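You operate a simulated robot arm through the tools that you are given. There is no shell and no other tool. Be economical: measure what you need, move in short steps, check, and stop when the job is done.

Carry out the task below with a simulated robot arm. There is one attempt and no reset: what you move stays moved.

JOB
Put things in order on the long worktop. At the end: the purple tea glass stands where the small white bottle (marked "ROOM MIST") stood; the small white bottle stands where the juice carton (marked "Apple Juice") stood; the juice carton stands where the red tomato tin (marked "TOMATOES") stood; the red tomato tin from the long worktop stands on top of the grey tin base; whatever was shut is shut again. Leave all else as you found it, and nothing knocked over.

It is judged by the outcome, as a careful person would: the job done as asked, and still so three seconds after it is handed in. It fails if anything else is knocked over, pushed out of place, dropped, spilled or broken.

ROBOT AND FRAMES
A 7-joint arm with a two-finger parallel gripper, fixed in place. Base frame: the origin is at the foot of the arm, x ahead of it, y to its left, z up; the work surface is at about z = 0. Readings come in mm, degrees, newtons and seconds.
With the tool pointing down near the work surface it reaches from about 240 to 620 mm from the base axis. Its first joint turns from -66.0 to 66.0 degrees. Payload 2.6 kg.
Tool frame: the origin (TCP) lies between the finger pads and is the grasp point; the fingertips stand 30 mm ahead of it; z points along the fingers, y is the line along which they close. The gripper opens to 94 mm. The fingers are 28 mm wide and 10 mm thick; the gripper's body (50 by 96 mm) begins 55 mm behind the TCP.
Orientation is that of the tool frame in the base frame, as a unit quaternion [x, y, z, w]. With the fingers straight down and closing along the base's y, the tool's x points along the base's -x, its y along +y and its z along -z.

CONTROLS
- The arm moves only by the tool move_arm. Its argument "rows" is a list of rows, each a list of 7 numbers: the shift along the base's x, y, z in m, then the turn, a rotation vector about the base's x, y, z in degrees, then the finger opening in m, from 0 to 0.094. In form: [[tx, ty, tz, wx, wy, wz, gripper], ...]. A call has 1 to 20 rows; each row shifts and turns the commanded pose from where the row before left it. Rows are played at 5 a second. More than 50 mm and 8.6 degrees between two rows, or a gripper value outside its range, and nothing of the call is played. Where a pose cannot be reached the arm comes as near as it can. A force on the tool above 40 N (or 10 N above the force at the start of the call, whichever is more), or a blocked arm, ends the call early, and 0.2 s more pass. The fingers move at their own pace (about 72 mm/s each) and stop on an object; they squeeze with about 37 N. The grip force told is the motor's: it shows also when the fingers shut on nothing. Time passes only in rows, and 0.2 s behind the last, so rows that do not move let the fingers close. The reply holds the time, the measured pose of the TCP, the force on the tool along the base axes, the opening and the grip force, in the units named above and with some noise, with the torque about the TCP (base axes, N m) and any sound that the robot's microphone picked up, and new pictures: "pictures" is both (left out), scene, wrist or none.
- Cameras (640 x 400 px; columns grow to the right, rows downward): "scene" is fixed at [23.8, 410.1, 576.3]; the picture's right is [-0.85, -0.53, 0.00], its down [-0.26, 0.42, -0.87] and it looks along [0.46, -0.74, -0.50] (base axes); focal length 330 px, centre (320, 200). "wrist" rides on the gripper at [76, 14, -102] in the tool frame; the picture's right is [-0.18, 0.98, 0.00], its down [-0.75, -0.14, -0.64] and it looks along [-0.63, -0.12, 0.77] (tool axes); focal length 243 px, centre (320, 200). There is no depth. A picture from a camera that has moved, and an enlarged one, comes with that camera's place and axes in the base frame and with its lens. The place of the scene camera against the robot may be out by one fixed shift of up to 18 mm in any direction.
- zoom(camera, box): a new picture of the part [left, top, right, bottom] of that camera's present view, enlarged. The clock stands still meanwhile.
- close_job(): hands the job in; it is judged then, once.

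Work in short steps. Places have to be worked out from the pictures, the camera data and where the tool is seen: move nearer, look again, correct. Check each grasp and each placing, and mend what went wrong. You have 120 turns and 200 pictures in all, those below and enlarged ones among them. Open the gripper and draw the arm clear of the work before you hand the job in, unless the task says otherwise.

The tools are called by a JSON object that holds its "method" and its "body". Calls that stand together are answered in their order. move_arm: Moves the arm, as the interface text tells. Its arguments: {"type":"object","properties":{"rows":{"type":"array","items":{"type":"array","items":{"type":"number"}}},"pictures":{"type":"string","enum":["both","scene","wrist","none"]}},"required":["rows"]} The other tools are called the same way: zoom (camera, box) takes an enlarged picture of a part of a camera's view; close_job () hands the job in.

At the start:

```text
time_s: 0.0
ee_pos: [358.0, -52.6, 374.7]
tcp_rot: [0.0, 1.0, 0.001, 0.0]
wrist_force: [-0.3, 0.0, -0.3]
wrist_torque: [0.01, -0.01, -0.02]
grip_width: 94.0
grip_force: 0.1
```

scene: 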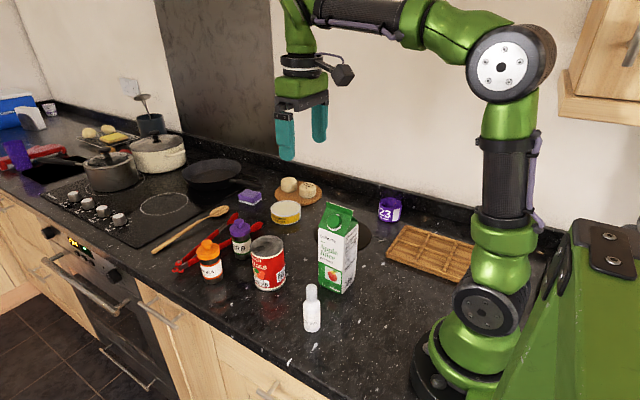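
wrist: 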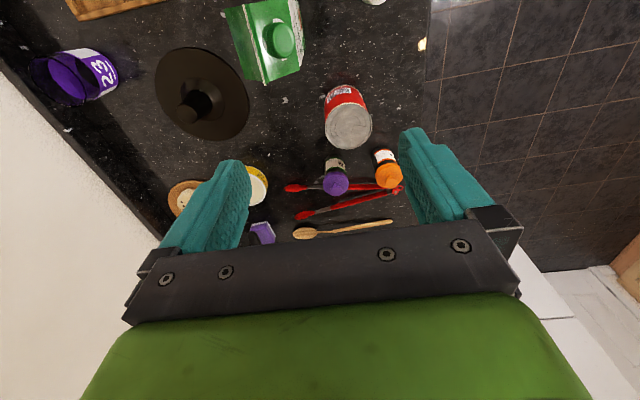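

I'll start with enlarged views of the work area to identify the objects.

{"method": "zoom", "body": {"camera": "scene", "box": [160, 160, 420, 340]}}

{"method": "zoom", "body": {"camera": "wrist", "box": [0, 0, 440, 260]}}

{"method": "zoom", "body": {"camera": "scene", "box": [0, 80, 260, 260]}}

{"method": "zoom", "body": {"camera": "scene", "box": [340, 160, 600, 340]}}

```text
2.22 times, centred on (290, 250) of scene
camera zoom: at [23.8, 410.1, 576.3], right [-0.85, -0.53, 0.0], down [-0.26, 0.42, -0.87], along [0.46, -0.74, -0.5], focal length 732 px, centre (387, 89)
```

zoom: 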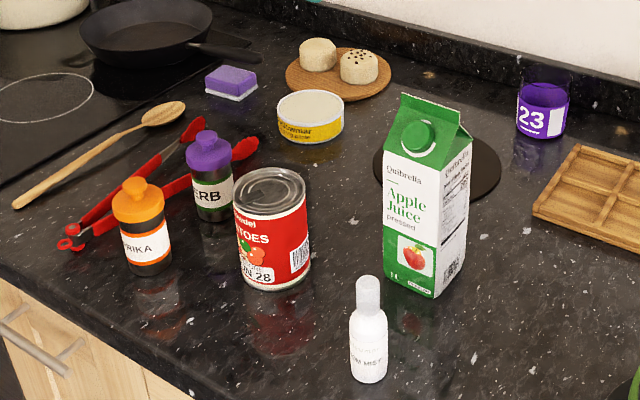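

```text
1.45 times, centred on (220, 130) of wrist
camera zoom: at [282.1, -38.3, 479.2], right [0.18, 0.98, 0.0], down [0.75, -0.14, 0.64], along [0.63, -0.12, -0.77], focal length 353 px, centre (466, 302)
```

zoom: 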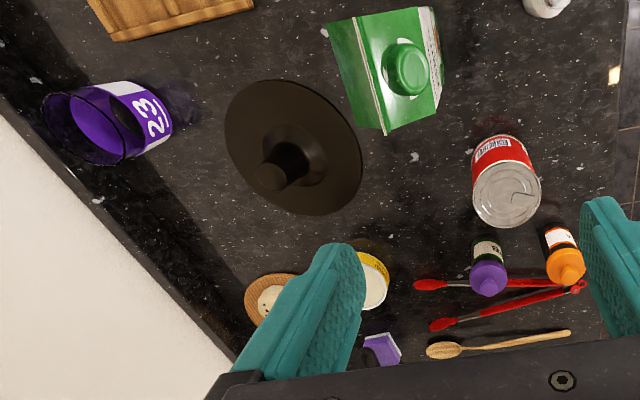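

```text
2.22 times, centred on (130, 170) of scene
camera zoom: at [23.8, 410.1, 576.3], right [-0.85, -0.53, 0.0], down [-0.26, 0.42, -0.87], along [0.46, -0.74, -0.5], focal length 732 px, centre (742, 267)
```

zoom: 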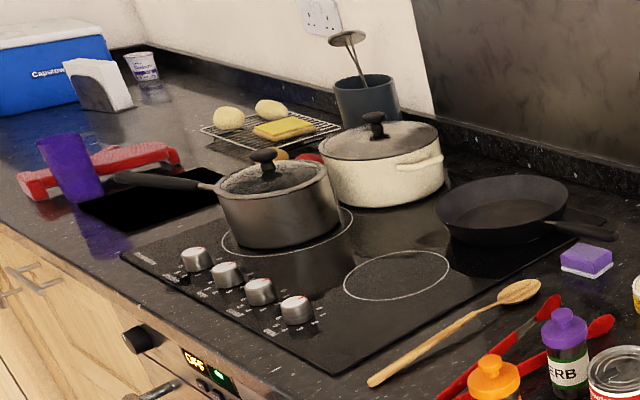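

```text
2.22 times, centred on (470, 250) of scene
camera zoom: at [23.8, 410.1, 576.3], right [-0.85, -0.53, 0.0], down [-0.26, 0.42, -0.87], along [0.46, -0.74, -0.5], focal length 732 px, centre (-13, 89)
```

zoom: 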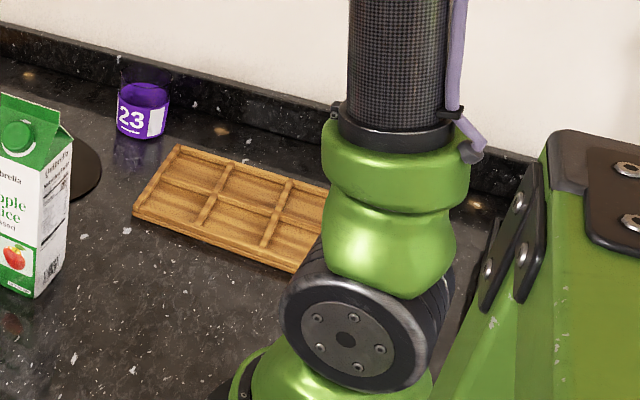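

The dark disc with a knob behind the carton may be a lid over a recess, and I don't see the grey tin base. I move the hand towards the wall to look at the disc and glass.

{"method": "move_arm", "body": {"rows": [[-0.02, -0.04, 0, 0, 0, 0, 0.094], [-0.02, -0.04, 0, 0, 0, 0, 0.094], [-0.02, -0.04, 0, 0, 0, 0, 0.094], [-0.01, -0.04, 0, 0, 0, 0, 0.094], [0, -0.03, 0, 0, 0, 0, 0.094]], "pictures": "both"}}

```text
time_s: 1.2
ee_pos: [288.1, -242.9, 374.2]
tcp_rot: [0.0, 1.0, 0.0, -0.001]
wrist_force: [0.4, -0.1, -1.2]
wrist_torque: [0.0, 0.02, -0.03]
grip_width: 93.7
grip_force: 0.0
camera wrist: at [212.7, -229.8, 479.3], right [0.18, 0.98, 0.0], down [0.75, -0.14, 0.64], along [0.63, -0.12, -0.77], focal length 243 px, centre (320, 200)
```

scene: 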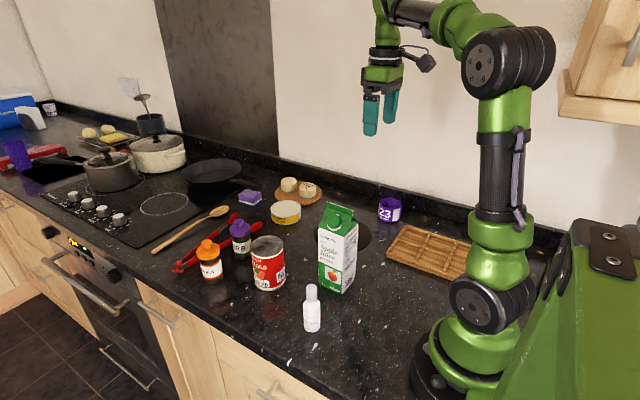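
wrist: 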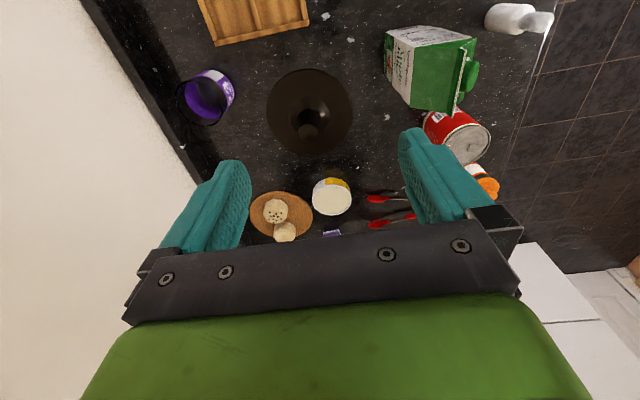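

{"method": "zoom", "body": {"camera": "wrist", "box": [160, 40, 400, 190]}}

{"method": "zoom", "body": {"camera": "wrist", "box": [230, 160, 470, 310]}}

```text
2.67 times, centred on (280, 115) of wrist
camera zoom: at [212.7, -229.8, 479.3], right [0.18, 0.98, 0.0], down [0.75, -0.14, 0.64], along [0.63, -0.12, -0.77], focal length 647 px, centre (427, 427)
```

zoom: 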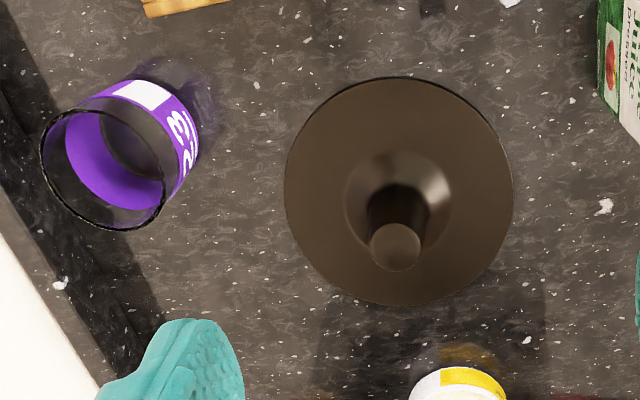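

```text
2.67 times, centred on (350, 235) of wrist
camera zoom: at [212.7, -229.8, 479.3], right [0.18, 0.98, 0.0], down [0.75, -0.14, 0.64], along [0.63, -0.12, -0.77], focal length 647 px, centre (240, 107)
```

zoom: 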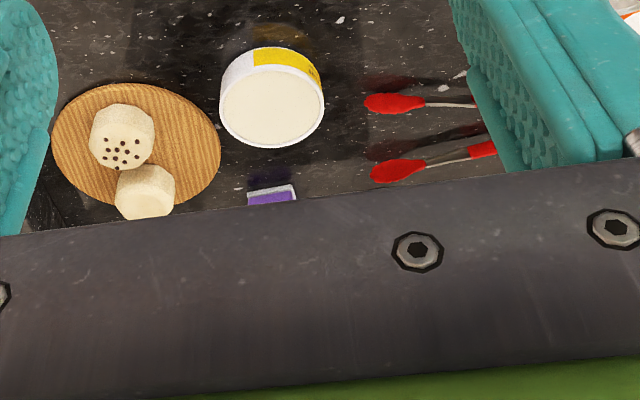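

The disc is a lid with a peg handle. Before lifting it, I'll turn the hand to see what stands to the left (+y) of the robot.

{"method": "move_arm", "body": {"rows": [[0.01, 0.04, 0, 0, 0, 8.5, 0.094], [0.01, 0.04, 0, 0, 0, 8.5, 0.094], [0.01, 0.04, 0, 0, 0, 8.5, 0.094], [0.01, 0.04, 0, 0, 0, 8.5, 0.094], [0.0, 0.04, 0, 0, 0, 8.5, 0.094], [0.0, 0.04, 0, 0, 0, 8.5, 0.094], [0, 0, 0, 0, 0, 8.5, 0.094], [0, 0, 0, 0, 0, 8.5, 0.094], [0, 0, 0, 0, 0, 8.5, 0.094], [0, 0, 0, 0, 0, 8.5, 0.094]], "pictures": "wrist"}}

```text
time_s: 3.4
ee_pos: [328.2, -2.3, 375.4]
tcp_rot: [-0.677, 0.736, 0.0, 0.001]
wrist_force: [0.0, -0.5, 0.4]
wrist_torque: [0.01, 0.02, 0.02]
grip_width: 94.0
grip_force: 0.1
camera wrist: at [307.5, -77.2, 479.5], right [-0.96, 0.27, 0.0], down [0.2, 0.74, 0.64], along [0.17, 0.62, -0.77], focal length 243 px, centre (320, 200)
```

wrist: 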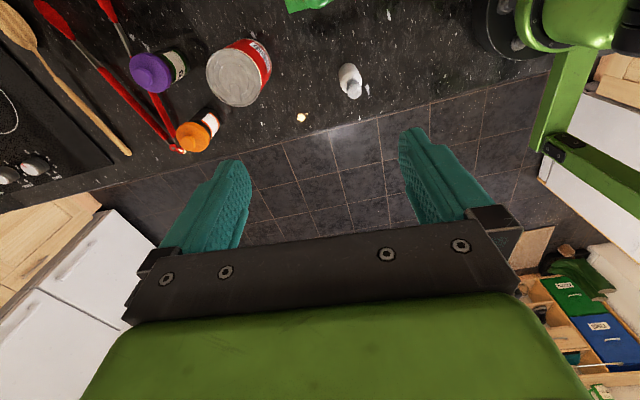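

The left side holds only floor and far cabinets, so the base is probably under the lid. I turn back and view the near objects from a pulled-in pose to measure them.

{"method": "move_arm", "body": {"rows": [[-0.01, -0.01, 0.01, 0, 0, -8.5, 0.094], [-0.01, -0.01, 0.01, 0, 0, -8.5, 0.094], [-0.01, -0.01, 0.01, 0, 0, -8.5, 0.094], [-0.01, -0.01, 0.01, 0, 0, -8.5, 0.094], [-0.01, -0.01, 0.01, 0, 0, -8.5, 0.094], [-0.01, -0.01, 0, 0, 0, -8.5, 0.094], [-0.01, -0.01, 0, 0, 0, -8.5, 0.094], [-0.01, -0.01, 0, 0, 0, -8.5, 0.094], [-0.01, -0.01, 0, 0, 0, -8.5, 0.094], [0, 0, 0, 0, 0, -8.5, 0.094]], "pictures": "wrist"}}

```text
time_s: 5.6
ee_pos: [237.8, -93.5, 425.6]
tcp_rot: [0.002, 1.0, 0.0, 0.0]
wrist_force: [0.8, 0.0, 0.0]
wrist_torque: [-0.01, 0.01, 0.0]
grip_width: 93.9
grip_force: 0.1
camera wrist: at [162.5, -78.7, 529.1], right [0.19, 0.98, 0.0], down [0.75, -0.14, 0.64], along [0.63, -0.12, -0.77], focal length 243 px, centre (320, 200)
```

wrist: 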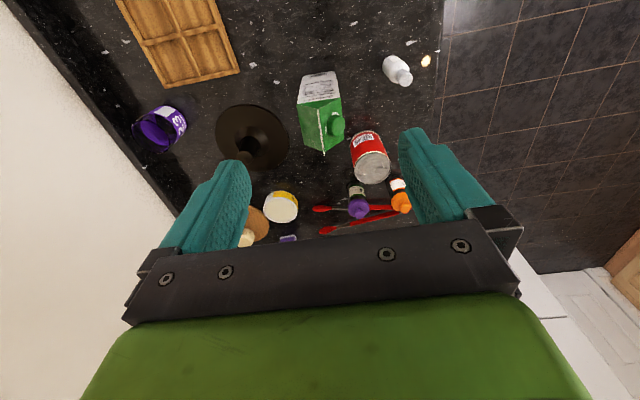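

{"method": "zoom", "body": {"camera": "wrist", "box": [280, 40, 440, 140]}}

{"method": "zoom", "body": {"camera": "wrist", "box": [280, 120, 440, 220]}}

{"method": "zoom", "body": {"camera": "wrist", "box": [130, 80, 290, 180]}}

```text
4.00 times, centred on (360, 90) of wrist
camera zoom: at [162.5, -78.7, 529.1], right [0.19, 0.98, 0.0], down [0.75, -0.14, 0.64], along [0.63, -0.12, -0.77], focal length 970 px, centre (160, 640)
```

zoom: 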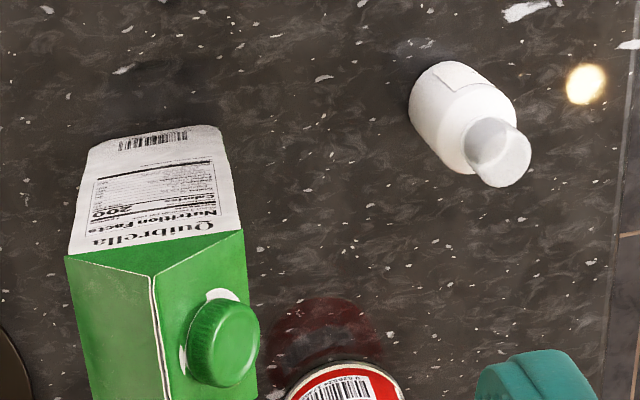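

```text
4.00 times, centred on (360, 170) of wrist
camera zoom: at [162.5, -78.7, 529.1], right [0.19, 0.98, 0.0], down [0.75, -0.14, 0.64], along [0.63, -0.12, -0.77], focal length 970 px, centre (160, 320)
```

zoom: 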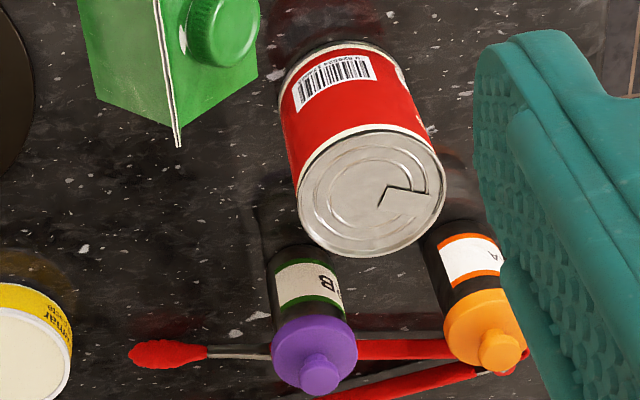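

```text
4.00 times, centred on (210, 130) of wrist
camera zoom: at [162.5, -78.7, 529.1], right [0.19, 0.98, 0.0], down [0.75, -0.14, 0.64], along [0.63, -0.12, -0.77], focal length 970 px, centre (760, 480)
```

zoom: 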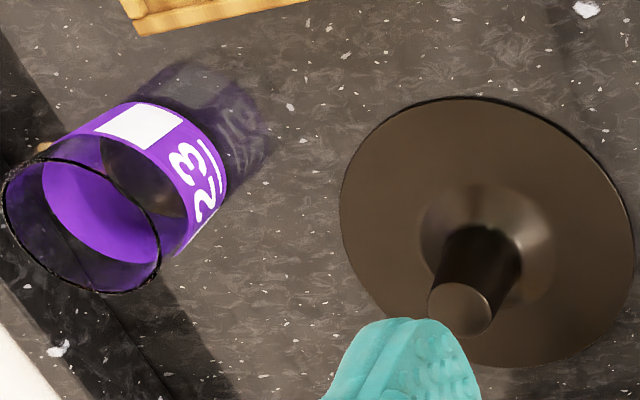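

Estimates: tin about (445,-21), carton about (312,-103), bottle about (286,40), glass about (308,-445). The lid is about (382,-281), radius ~84, with its peg top at z~80. I move above the lid for a closer look.

{"method": "move_arm", "body": {"rows": [[0.01, -0.04, 0, 0, 0, 0, 0.094], [0.02, -0.04, -0.02, 0, 0, 0, 0.094], [0.02, -0.04, -0.02, 0, 0, 0, 0.094], [0.02, -0.04, -0.03, 0, 0, 0, 0.094], [0.02, -0.0275, -0.03, 0, 0, 0, 0.094], [0.02, 0, -0.03, 0, 0, 0, 0.094], [0.02, 0, -0.03, 0, 0, 0, 0.094], [0.014, 0, -0.03, 0, 0, 0, 0.094], [0, 0, -0.03, 0, 0, 0, 0.094]], "pictures": "both"}}

```text
refused: row 4 steps farther than a row can; nothing moved
```

{"method": "move_arm", "body": {"rows": [[0.01, -0.04, 0, 0, 0, 0, 0.094], [0.02, -0.04, -0.02, 0, 0, 0, 0.094], [0.02, -0.04, -0.02, 0, 0, 0, 0.094], [0.02, -0.035, -0.025, 0, 0, 0, 0.094], [0.02, -0.0325, -0.03, 0, 0, 0, 0.094], [0.02, 0, -0.03, 0, 0, 0, 0.094], [0.02, 0, -0.03, 0, 0, 0, 0.094], [0.014, 0, -0.03, 0, 0, 0, 0.094], [0, 0, -0.03, 0, 0, 0, 0.094]], "pictures": "both"}}

```text
time_s: 7.6
ee_pos: [381.8, -282.0, 208.8]
tcp_rot: [0.0, 1.0, 0.0, 0.0]
wrist_force: [0.1, 0.0, -0.2]
wrist_torque: [-0.02, 0.03, 0.0]
grip_width: 94.0
grip_force: 0.1
camera wrist: at [305.8, -266.9, 313.0], right [0.18, 0.98, 0.0], down [0.75, -0.14, 0.64], along [0.63, -0.12, -0.77], focal length 243 px, centre (320, 200)
```

scene: 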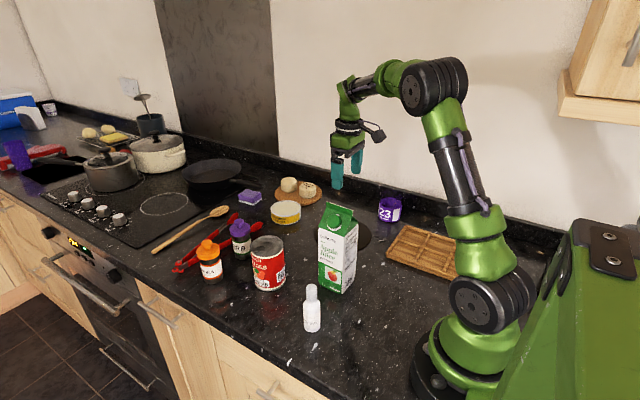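
wrist: 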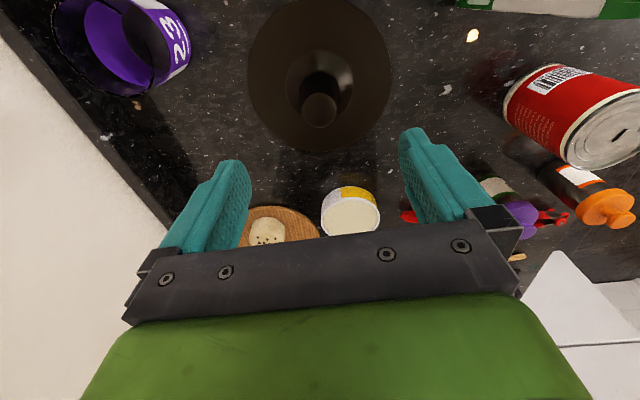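

Triangulating three views puts the peg top at (388,-284,75). I lower over it to TCP z≈60 and look before closing.

{"method": "move_arm", "body": {"rows": [[0.006, -0.002, -0.04, 0, 0, 0, 0.094], [0, 0, -0.04, 0, 0, 0, 0.094], [0, 0, -0.035, 0, 0, 0, 0.094], [0, 0, -0.033, 0, 0, 0, 0.094]], "pictures": "both"}}

```text
time_s: 8.6
ee_pos: [389.4, -283.3, 61.8]
tcp_rot: [-0.001, 1.0, 0.0, 0.0]
wrist_force: [-0.3, 0.4, -0.6]
wrist_torque: [-0.03, 0.01, -0.01]
grip_width: 94.2
grip_force: 0.0
camera wrist: at [313.2, -270.0, 166.0], right [0.18, 0.98, 0.0], down [0.75, -0.14, 0.64], along [0.63, -0.12, -0.77], focal length 243 px, centre (320, 200)
```

scene: 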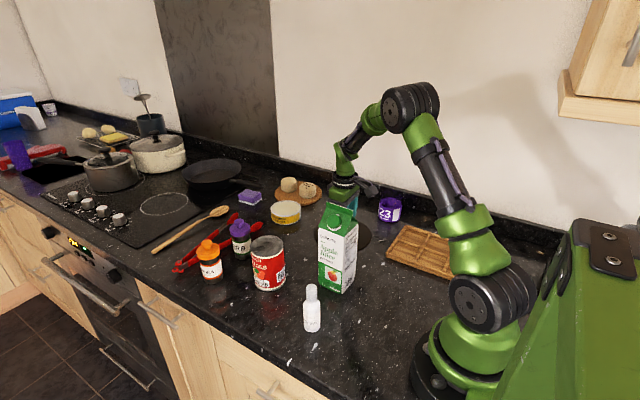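
wrist: 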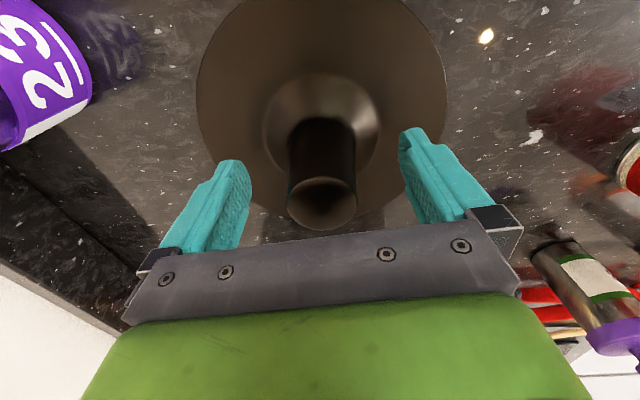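

The peg is centred between the fingers, so I close on it.

{"method": "move_arm", "body": {"rows": [[0, 0, 0, 0, 0, 0, 0.02], [0, 0, 0, 0, 0, 0, 0.02], [0, 0, 0, 0, 0, 0, 0.02]], "pictures": "none"}}

{"method": "move_arm", "body": {"rows": [[0, 0, 0.01, 0, 0, 0, 0.02], [0, 0, 0.02, 0, 0, 0, 0.02], [0, 0, 0.03, 0, 0, 0, 0.02], [0, 0, 0.03, 0, 0, 0, 0.02]], "pictures": "both"}}

```text
time_s: 9.4
ee_pos: [389.5, -283.5, 61.7]
tcp_rot: [-0.001, 1.0, 0.0, 0.0]
wrist_force: [0.4, 0.2, -0.2]
wrist_torque: [0.03, -0.01, 0.0]
grip_width: 37.8
grip_force: 37.0
```

```text
time_s: 10.4
ee_pos: [387.0, -282.5, 152.7]
tcp_rot: [0.0, 1.0, 0.0, -0.001]
wrist_force: [0.0, 0.2, -1.1]
wrist_torque: [-0.02, 0.03, -0.01]
grip_width: 37.6
grip_force: 37.0
camera wrist: at [312.2, -268.4, 257.4], right [0.18, 0.98, 0.0], down [0.75, -0.14, 0.64], along [0.63, -0.12, -0.77], focal length 243 px, centre (320, 200)
```

scene: 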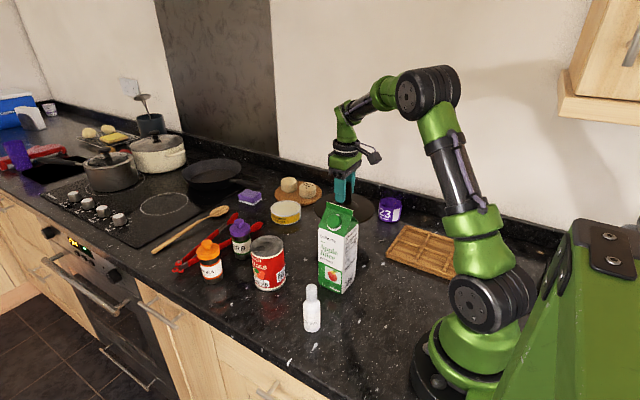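
wrist: 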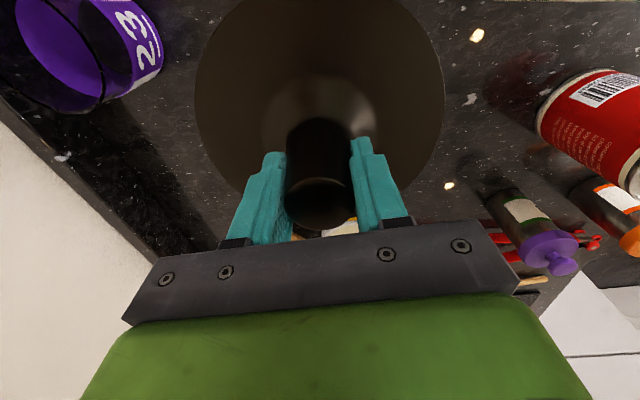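

The lid came up cleanly. I lift it further and look at what's underneath.

{"method": "move_arm", "body": {"rows": [[0, 0, 0.04, 0, 0, 0, 0.02], [0, 0, 0.04, 0, 0, 0, 0.02], [0, 0.0, 0.04, 0, 0, 0, 0.02], [0, 0.02, 0.03, 0, 0, 0, 0.02], [0.02, 0.03, 0, 0, 0, 0, 0.02], [0.02, 0.03, 0, 0, 0, 0, 0.02], [0.02, 0.03, 0, 0, 0, 0, 0.02], [0.01, 0.02, 0, 0, 0, 0, 0.02]], "pictures": "both"}}

{"method": "zoom", "body": {"camera": "scene", "box": [260, 170, 460, 310]}}

```text
time_s: 12.2
ee_pos: [456.4, -151.4, 302.6]
tcp_rot: [0.0, 1.0, 0.0, 0.0]
wrist_force: [0.4, -0.2, -1.8]
wrist_torque: [0.03, -0.02, 0.0]
grip_width: 38.1
grip_force: 37.3
camera wrist: at [380.9, -137.3, 405.7], right [0.18, 0.98, 0.0], down [0.75, -0.14, 0.64], along [0.63, -0.12, -0.77], focal length 243 px, centre (320, 200)
```

scene: 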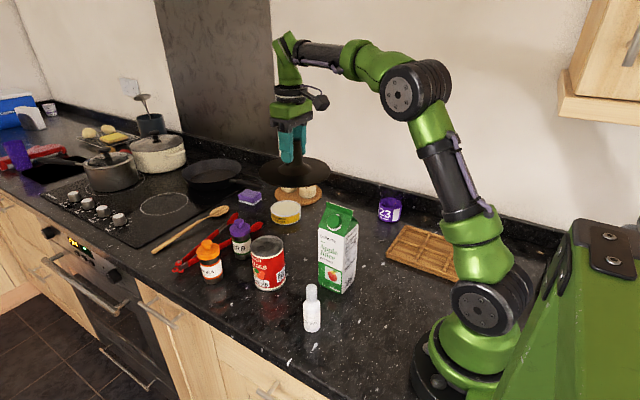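
wrist: 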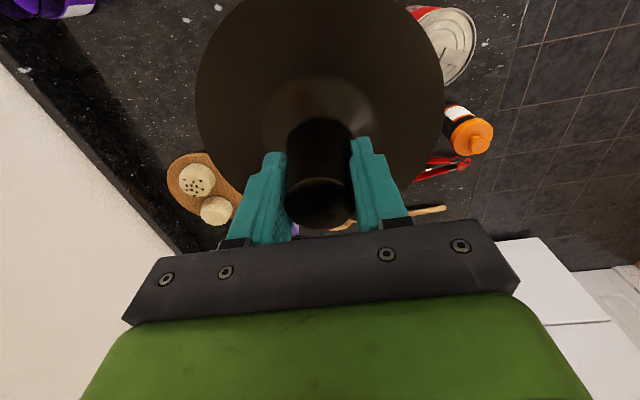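

```text
2.86 times, centred on (360, 240) of scene
camera zoom: at [23.8, 410.0, 576.3], right [-0.85, -0.53, 0.0], down [-0.26, 0.42, -0.87], along [0.46, -0.74, -0.5], focal length 941 px, centre (206, 86)
```

zoom: 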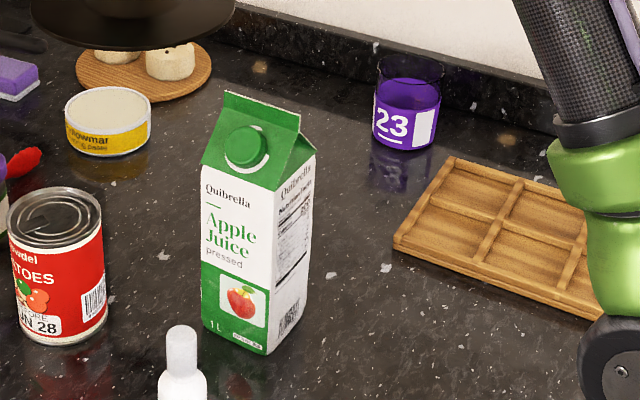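

There's no open well visible; whatever the lid covered is hidden behind the carton. I shift so that the wrist camera sees past the lid.

{"method": "move_arm", "body": {"rows": [[-0.02, 0.04, 0.01, 0, 0, 0, 0.02], [-0.02, 0.04, 0.01, 0, 0, 0, 0.02], [-0.02, 0.04, 0, 0, 0, 0, 0.02], [-0.02, 0.02, 0, 0, 0, 0, 0.02]], "pictures": "wrist"}}

{"method": "zoom", "body": {"camera": "wrist", "box": [0, 0, 280, 175]}}

```text
time_s: 13.2
ee_pos: [377.7, -10.5, 323.6]
tcp_rot: [0.001, 1.0, 0.0, -0.001]
wrist_force: [-0.3, 0.3, -1.3]
wrist_torque: [0.0, -0.06, 0.01]
grip_width: 37.8
grip_force: 36.8
camera wrist: at [302.7, 3.4, 427.4], right [0.19, 0.98, 0.0], down [0.75, -0.14, 0.64], along [0.63, -0.12, -0.77], focal length 243 px, centre (320, 200)
```

wrist: 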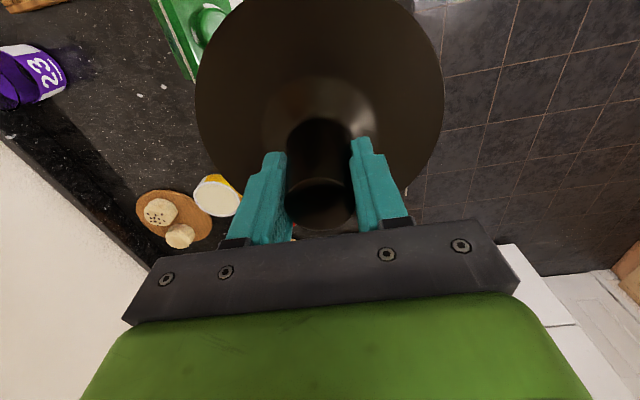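

```text
2.29 times, centred on (140, 88) of wrist
camera zoom: at [302.7, 3.4, 427.4], right [0.19, 0.98, 0.0], down [0.75, -0.14, 0.64], along [0.63, -0.12, -0.77], focal length 555 px, centre (731, 457)
```

zoom: 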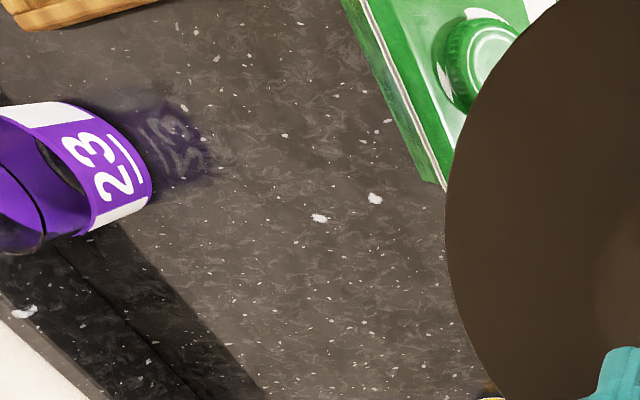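

The worktop under the lid is bare, so the disc is just a loose item and must go back exactly where it was. I return it to (389.5,-283.5).

{"method": "move_arm", "body": {"rows": [[0, -0.045, 0, 0, 0, 0, 0.02], [0, -0.045, 0, 0, 0, 0, 0.02], [0, -0.045, 0, 0, 0, 0, 0.02], [0, -0.045, 0, 0, 0, 0, 0.02], [0.006, -0.045, 0, 0, 0, 0, 0.02], [0.005, -0.045, 0, 0, 0, 0, 0.02], [0, -0.003, -0.04, 0, 0, 0, 0.02], [0, 0, -0.04, 0, 0, 0, 0.02], [0, 0, -0.04, 0, 0, 0, 0.02], [0, 0, -0.04, 0, 0, 0, 0.02], [0, 0, -0.04, 0, 0, 0, 0.02]], "pictures": "both"}}

{"method": "zoom", "body": {"camera": "scene", "box": [260, 150, 460, 290]}}

```text
time_s: 15.6
ee_pos: [388.7, -285.6, 120.5]
tcp_rot: [0.001, 1.0, 0.001, -0.001]
wrist_force: [-0.2, -0.6, -1.4]
wrist_torque: [-0.05, 0.01, -0.02]
grip_width: 37.9
grip_force: 37.3
camera wrist: at [313.6, -270.9, 224.5], right [0.18, 0.98, 0.0], down [0.75, -0.14, 0.64], along [0.63, -0.12, -0.77], focal length 243 px, centre (320, 200)
```

scene: 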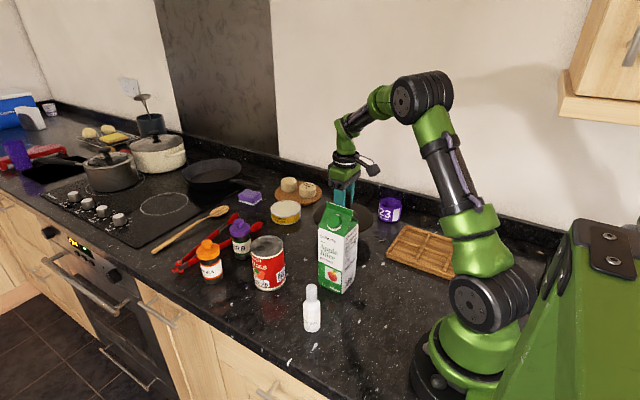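
wrist: 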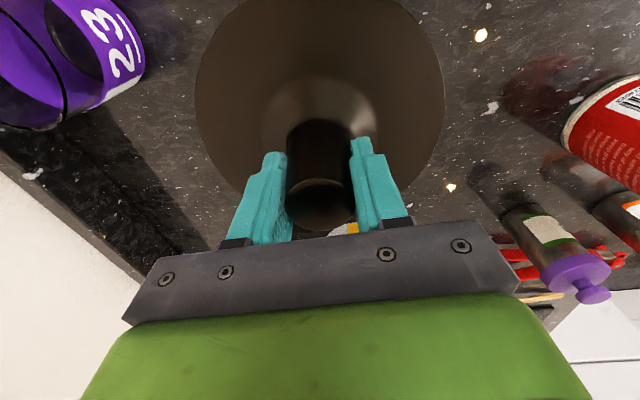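

```text
2.86 times, centred on (360, 220) of scene
camera zoom: at [23.8, 410.0, 576.3], right [-0.85, -0.53, 0.0], down [-0.26, 0.42, -0.87], along [0.46, -0.74, -0.5], focal length 941 px, centre (206, 143)
```

zoom: 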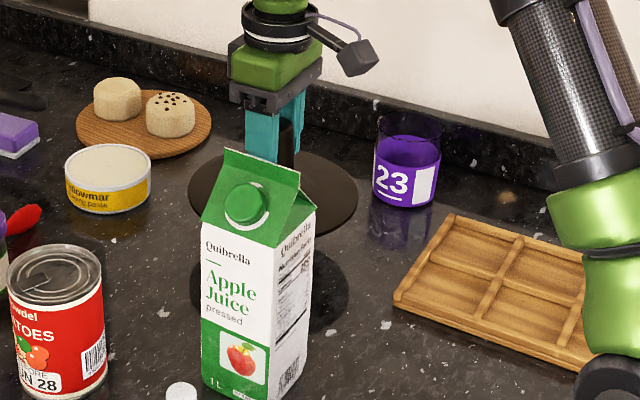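

I lower it the last ~58 mm gently, correct xy to the original, and release.

{"method": "move_arm", "body": {"rows": [[0.001, 0.002, -0.03, 0, 0, 0, 0.02], [0, 0, -0.02, 0, 0, 0, 0.02], [0, 0, -0.006, 0, 0, 0, 0.02], [0, 0, 0, 0, 0, 0, 0.02]], "pictures": "none"}}

```text
time_s: 16.6
ee_pos: [389.9, -282.5, 64.6]
tcp_rot: [0.0, 1.0, 0.0, 0.0]
wrist_force: [-0.5, -0.9, -1.8]
wrist_torque: [0.0, -0.01, -0.02]
grip_width: 37.8
grip_force: 37.5
```

{"method": "move_arm", "body": {"rows": [[0, -0.001, -0.0025, 0, 0, 0, 0.02], [0, 0, 0, 0, 0, 0, 0.02]], "pictures": "none"}}

{"method": "move_arm", "body": {"rows": [[0, 0, 0, 0, 0, 0, 0.06], [0, 0, 0, 0, 0, 0, 0.094], [0, 0, 0.03, 0, 0, 0, 0.094], [0, 0, 0.04, 0, 0, 0, 0.094], [0, 0, 0.04, 0, 0, 0, 0.094], [0, 0, 0.04, 0, 0, 0, 0.094]], "pictures": "wrist"}}

```text
time_s: 17.2
ee_pos: [390.6, -284.1, 62.9]
tcp_rot: [0.001, 1.0, 0.0, 0.0]
wrist_force: [0.6, -0.5, -1.0]
wrist_torque: [0.0, 0.03, -0.01]
grip_width: 37.9
grip_force: 36.4
```

```text
time_s: 18.6
ee_pos: [390.0, -284.6, 215.1]
tcp_rot: [0.0, 1.0, 0.0, -0.001]
wrist_force: [0.6, -0.4, 0.7]
wrist_torque: [-0.02, -0.01, -0.03]
grip_width: 94.1
grip_force: 0.0
camera wrist: at [314.1, -270.1, 319.1], right [0.18, 0.98, 0.0], down [0.75, -0.14, 0.64], along [0.63, -0.12, -0.77], focal length 243 px, centre (320, 200)
```

wrist: 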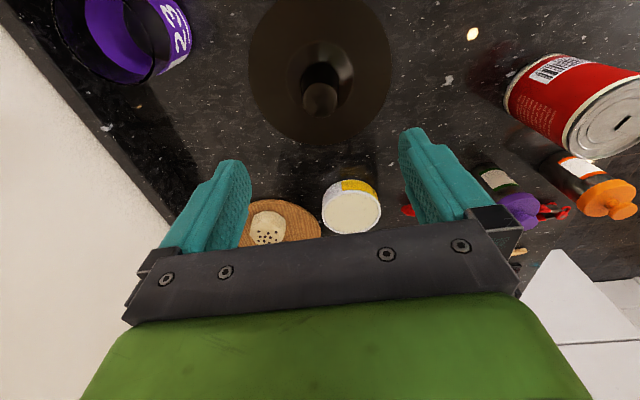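

The lid is back in place. Next I search for the grey tin base, looking over the front edge to the left and near the robot.

{"method": "move_arm", "body": {"rows": [[0, 0.02, 0.04, 0, 0, 5, 0.094], [0, 0.025, 0.04, 0, 0, 8.5, 0.094], [0, 0.03, 0.03, 0, 0, 8.5, 0.094], [0, 0.035, 0.03, 0, 0, 8.5, 0.094], [0, 0.04, 0.02, 0, 0, 8.5, 0.094], [0, 0.045, 0, 0, 0, 8.5, 0.094], [0, 0.045, 0, 0, 0, 8.5, 0.094], [0, 0.045, 0, 0, 0, 8.5, 0.094], [0, 0.045, 0, 0, 0, 8.5, 0.094], [0, 0.045, 0, 0, 0, 8.5, 0.094], [0, 0.045, 0, 0, 0, 8.5, 0.094]], "pictures": "both"}}

```text
time_s: 21.0
ee_pos: [390.2, 135.2, 371.6]
tcp_rot: [0.707, -0.707, 0.001, 0.0]
wrist_force: [-0.3, -0.1, 0.8]
wrist_torque: [0.02, 0.0, -0.03]
grip_width: 94.1
grip_force: 0.1
camera wrist: at [376.1, 59.2, 475.6], right [-0.98, 0.18, 0.0], down [0.14, 0.75, 0.64], along [0.12, 0.63, -0.77], focal length 243 px, centre (320, 200)
```

scene: 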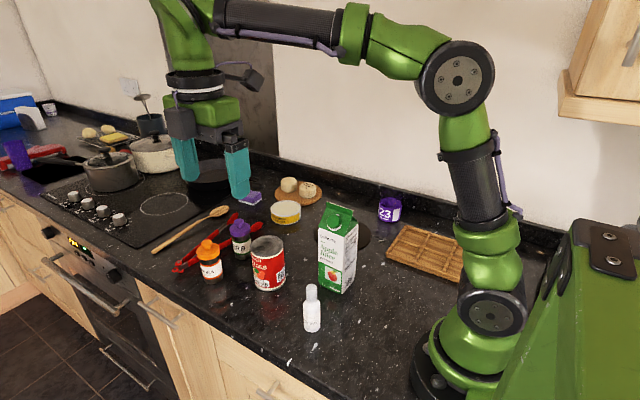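
wrist: 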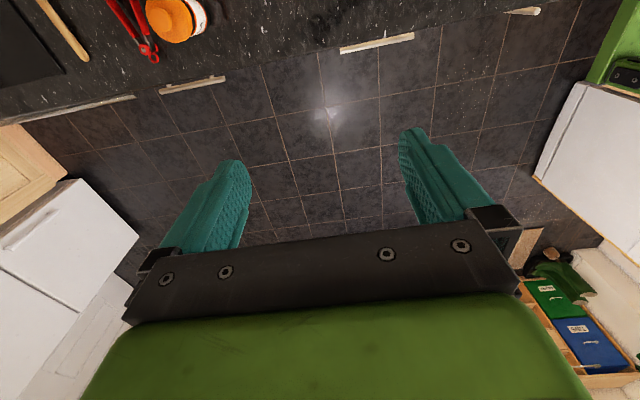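

{"method": "zoom", "body": {"camera": "wrist", "box": [480, 0, 640, 400]}}

{"method": "zoom", "body": {"camera": "scene", "box": [400, 160, 640, 400]}}

{"method": "zoom", "body": {"camera": "scene", "box": [0, 180, 300, 400]}}

```text
1.00 times, centred on (560, 200) of wrist (not enlarged: the box is as wide or as high as the picture)
camera zoom: at [376.1, 59.2, 475.6], right [-0.98, 0.18, 0.0], down [0.14, 0.75, 0.64], along [0.12, 0.63, -0.77], focal length 243 px, centre (80, 200)
```

zoom: 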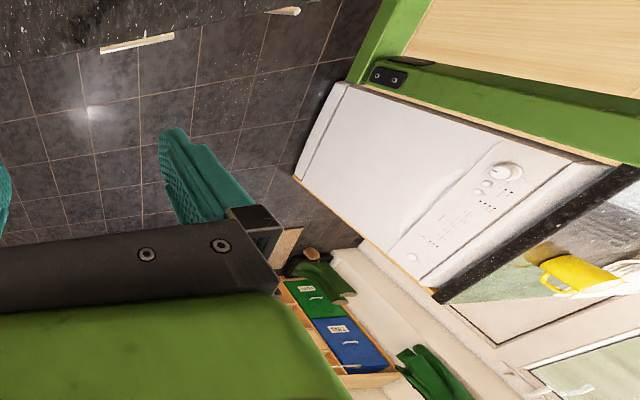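

```text
1.67 times, centred on (520, 280) of scene
camera zoom: at [23.8, 410.0, 576.3], right [-0.85, -0.53, 0.0], down [-0.26, 0.42, -0.87], along [0.46, -0.74, -0.5], focal length 549 px, centre (-13, 67)
```

zoom: 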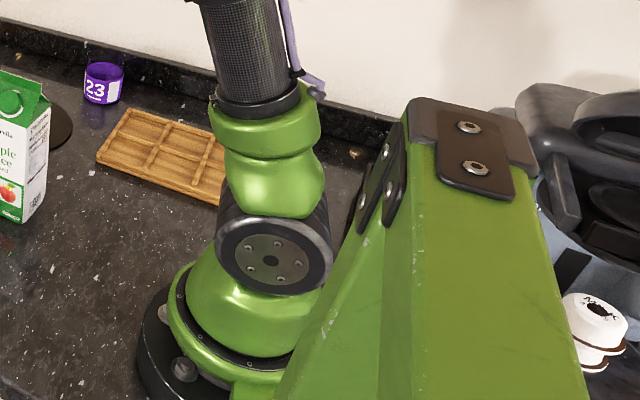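

```text
1.82 times, centred on (150, 290) of scene
camera zoom: at [23.8, 410.0, 576.3], right [-0.85, -0.53, 0.0], down [-0.26, 0.42, -0.87], along [0.46, -0.74, -0.5], focal length 599 px, centre (629, 36)
```

zoom: 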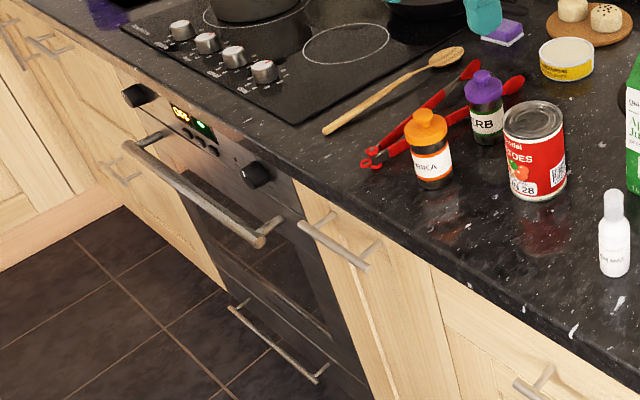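

The zoom shows content beyond the frame, so I use it to look around the scene camera's edges.

{"method": "zoom", "body": {"camera": "scene", "box": [630, 0, 640, 400]}}

{"method": "zoom", "body": {"camera": "scene", "box": [0, 390, 640, 400]}}

{"method": "zoom", "body": {"camera": "wrist", "box": [0, 0, 640, 10]}}

```text
1.00 times, centred on (635, 200) of scene (not enlarged: the box is as wide or as high as the picture)
camera zoom: at [23.8, 410.0, 576.3], right [-0.85, -0.53, 0.0], down [-0.26, 0.42, -0.87], along [0.46, -0.74, -0.5], focal length 330 px, centre (5, 200)
```

zoom: 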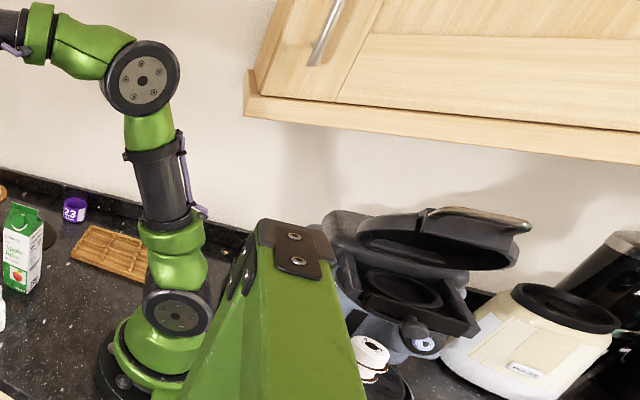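

```text
1.00 times, centred on (320, 395) of scene (not enlarged: the box is as wide or as high as the picture)
camera zoom: at [23.8, 410.0, 576.3], right [-0.85, -0.53, 0.0], down [-0.26, 0.42, -0.87], along [0.46, -0.74, -0.5], focal length 330 px, centre (320, 5)
```

zoom: 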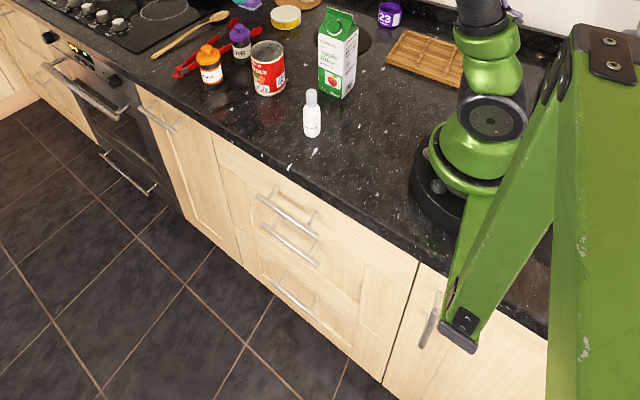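

```text
1.00 times, centred on (320, 5) of wrist (not enlarged: the box is as wide or as high as the picture)
camera zoom: at [376.1, 59.2, 475.6], right [-0.98, 0.18, 0.0], down [0.14, 0.75, 0.64], along [0.12, 0.63, -0.77], focal length 243 px, centre (320, 395)
```

zoom: 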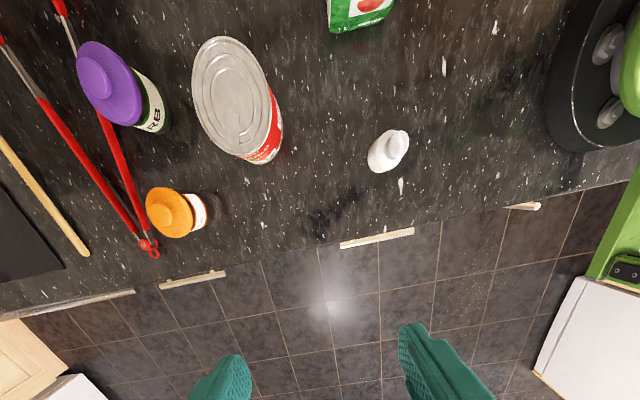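

A drawer stack with bar handles sits under the front edge; the top handle is roughly at (270,153,-134). The base may be in there, so I swing the hand out over the floor and look back at the drawer fronts.

{"method": "move_arm", "body": {"rows": [[0, 0.01, 0, 0, 0, -8.5, 0.094], [0, 0.01, 0, 0, 0, -8.5, 0.094], [0, 0.01, 0, 0, 0, -8.5, 0.094], [0, 0.01, 0, 0, 0, -8.5, 0.094], [0, 0.01, 0, 0, 0, -8.5, 0.094], [0, 0.01, 0, 0, 0, -8.5, 0.094], [-0.01, 0.01, 0, 0, 0, -8.5, 0.094], [-0.01, 0.01, 0, 0, 0, -8.5, 0.094], [-0.01, 0.01, 0, 0, 0, -8.5, 0.094], [-0.01, 0.01, 0, 0, 0, -8.5, 0.094], [-0.01, 0.01, 0, 0, 0, -8.5, 0.094], [-0.01, 0.01, 0, 0, 0, -8.5, 0.094], [-0.01, 0.01, 0, 0, 0, -8.5, 0.094], [-0.01, 0.01, 0, 0, 0, -8.5, 0.094], [-0.01, 0.01, 0, 0, 0, -8.5, 0.094], [0, 0.01, 0, 0, 0, -8.5, 0.094], [0, 0.01, 0, 0, 0, -8.5, 0.094], [0, 0.01, 0, 0, 0, -8.5, 0.094], [0, 0, 0, 0, 0, -8.5, 0.094], [0, 0, 0, 0, 0, -8.5, 0.094]], "pictures": "both"}}

```text
time_s: 25.2
ee_pos: [298.7, 317.3, 374.4]
tcp_rot: [0.643, 0.766, 0.0, 0.0]
wrist_force: [-0.2, 0.1, 0.5]
wrist_torque: [0.0, 0.0, 0.0]
grip_width: 93.9
grip_force: 0.1
camera wrist: at [301.8, 393.1, 477.5], right [1.0, -0.01, 0.0], down [-0.01, -0.77, 0.64], along [-0.01, -0.64, -0.77], focal length 243 px, centre (320, 200)
```

scene: 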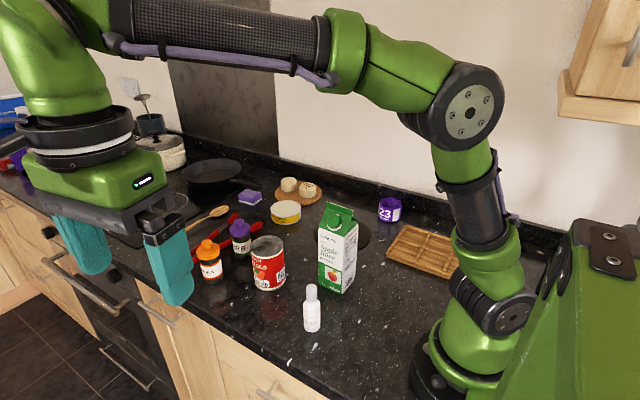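
wrist: 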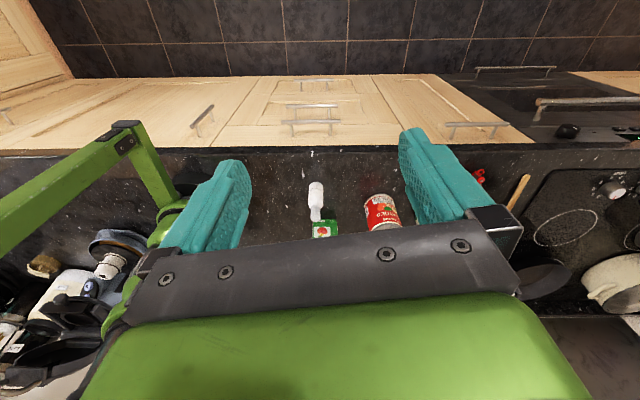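

{"method": "zoom", "body": {"camera": "wrist", "box": [220, 60, 420, 185]}}

{"method": "zoom", "body": {"camera": "wrist", "box": [0, 160, 240, 390]}}

```text
3.20 times, centred on (320, 122) of wrist
camera zoom: at [301.8, 393.1, 477.5], right [1.0, -0.01, 0.0], down [-0.01, -0.77, 0.64], along [-0.01, -0.64, -0.77], focal length 776 px, centre (320, 448)
```

zoom: 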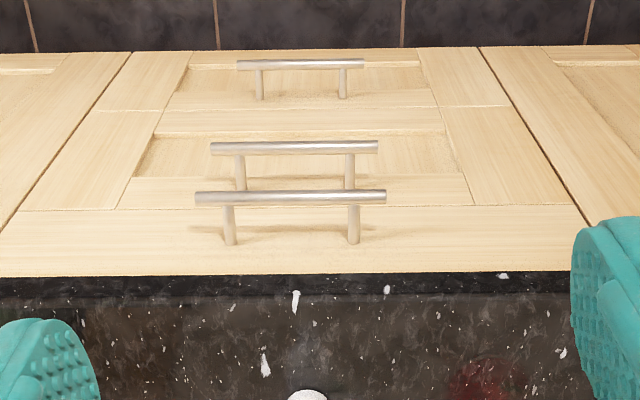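

```text
1.74 times, centred on (120, 275) of wrist
camera zoom: at [301.8, 393.1, 477.5], right [1.0, -0.01, 0.0], down [-0.01, -0.77, 0.64], along [-0.01, -0.64, -0.77], focal length 422 px, centre (668, 70)
```

zoom: 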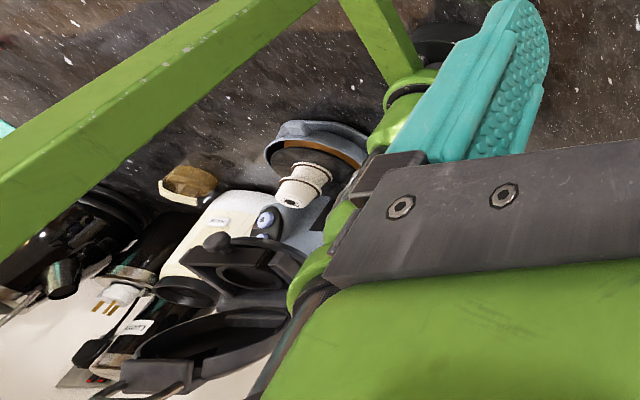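

The top drawer's bar runs along x from ~198 to 348 at about y=153, z=-128, with its front face at y≈115. To pull it I turn the hand back to yaw 0 and tilt it about x so the fingers point at the drawer.

{"method": "move_arm", "body": {"rows": [[0, 0.0, 0, 0, 0, 8, 0.094], [0, 0.0, 0, 0, 0, 8, 0.094], [0, 0.0, 0, 0, 0, 8, 0.094], [0, 0.0, 0, 0, 0, 8, 0.094], [0, 0.0, 0, 0, 0, 8, 0.094], [0, 0.0, 0, 0, 0, 8, 0.094], [0, 0.0, -0.01, 0, 0, 8, 0.094], [0, 0.0, -0.01, 0, 0, 8, 0.094], [0, 0.0, -0.01, 0, 0, 8, 0.06], [0, 0.0, -0.01, 0, 0, 8, 0.04], [-0.005, 0.003, -0.01, -7.5, 0, 0, 0.04], [-0.005, 0.003, -0.01, -7.5, 0, 0, 0.04], [-0.005, 0.003, -0.01, -7.5, 0, 0, 0.04], [-0.005, 0.003, -0.01, -7.5, 0, 0, 0.04], [-0.005, 0.003, -0.01, -7.5, 0, 0, 0.04], [0, 0, -0.01, -7.5, 0, 0, 0.04], [0, 0, -0.01, -7.5, 0, 0, 0.04], [0, 0, -0.01, -7.5, 0, 0, 0.04]], "pictures": "both"}}

```text
time_s: 29.0
ee_pos: [273.7, 288.5, 219.0]
tcp_rot: [-0.001, 0.866, -0.499, 0.001]
wrist_force: [0.3, -0.1, 0.3]
wrist_torque: [0.01, -0.01, 0.01]
grip_width: 39.6
grip_force: 0.1
out of reach, approached as far as the arm can: row 16, 17, 18
camera wrist: at [198.2, 384.6, 260.1], right [0.18, 0.49, -0.85], down [0.75, 0.49, 0.44], along [0.63, -0.72, -0.28], focal length 243 px, centre (320, 200)
```

scene: 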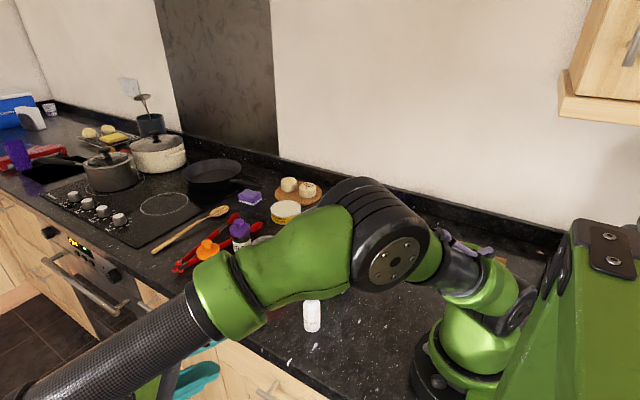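
wrist: 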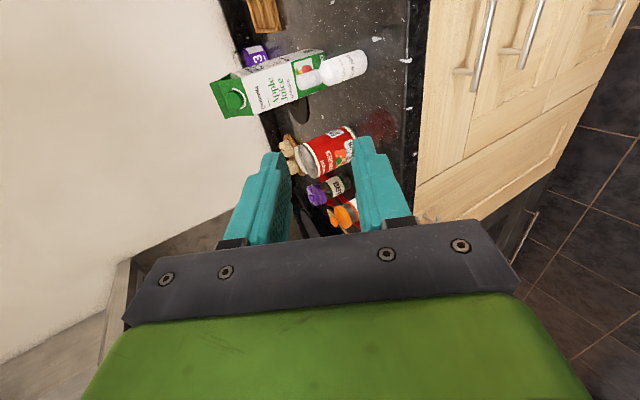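

A 60° tilt is at the limit of reach and lowers the elbow too much. I tilt back to 30°, which still clears the worktop edge.

{"method": "move_arm", "body": {"rows": [[0, 0, 0.01, 7.5, 0, 0, 0.04], [0, 0, 0.01, 7.5, 0, 0, 0.04], [0, 0, 0.01, 7.5, 0, 0, 0.04], [0, 0, 0, 7.5, 0, 0, 0.04], [0, 0, 0, 0, 0, 0, 0.04]], "pictures": "both"}}

```text
time_s: 30.2
ee_pos: [274.2, 290.2, 249.3]
tcp_rot: [0.0, 0.966, -0.258, 0.0]
wrist_force: [0.5, -0.1, -0.7]
wrist_torque: [-0.01, -0.02, -0.01]
grip_width: 39.8
grip_force: 0.1
camera wrist: at [198.4, 353.0, 333.5], right [0.18, 0.85, -0.49], down [0.75, 0.2, 0.63], along [0.63, -0.48, -0.61], focal length 243 px, centre (320, 200)
```

scene: 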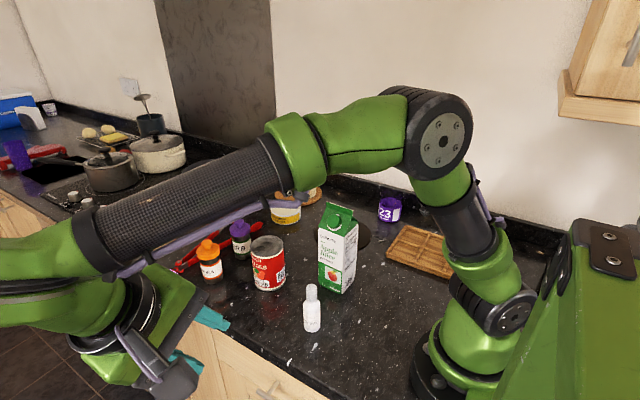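
wrist: 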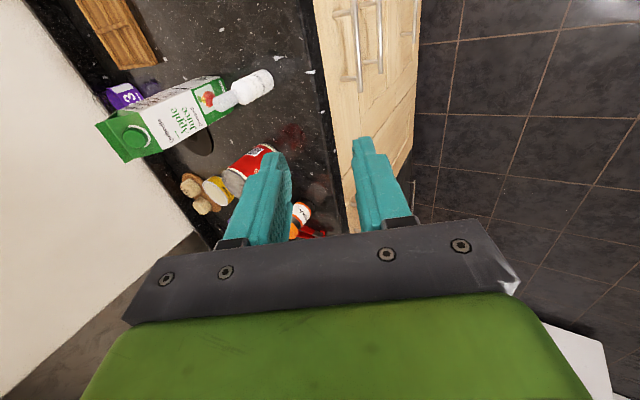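

{"method": "zoom", "body": {"camera": "wrist", "box": [290, 0, 450, 100]}}

```text
4.00 times, centred on (370, 50) of wrist
camera zoom: at [198.4, 353.0, 333.5], right [0.18, 0.85, -0.49], down [0.75, 0.2, 0.63], along [0.63, -0.48, -0.61], focal length 970 px, centre (120, 800)
```

zoom: 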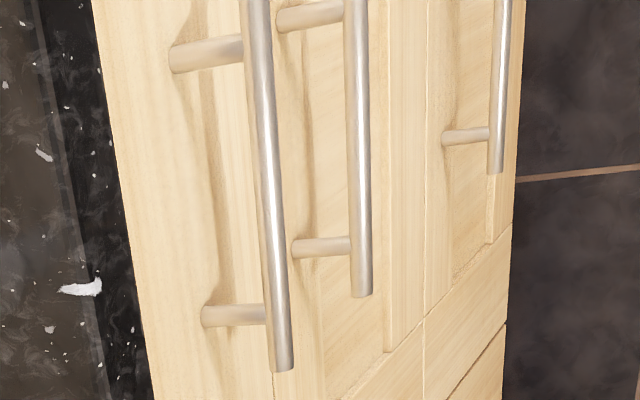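

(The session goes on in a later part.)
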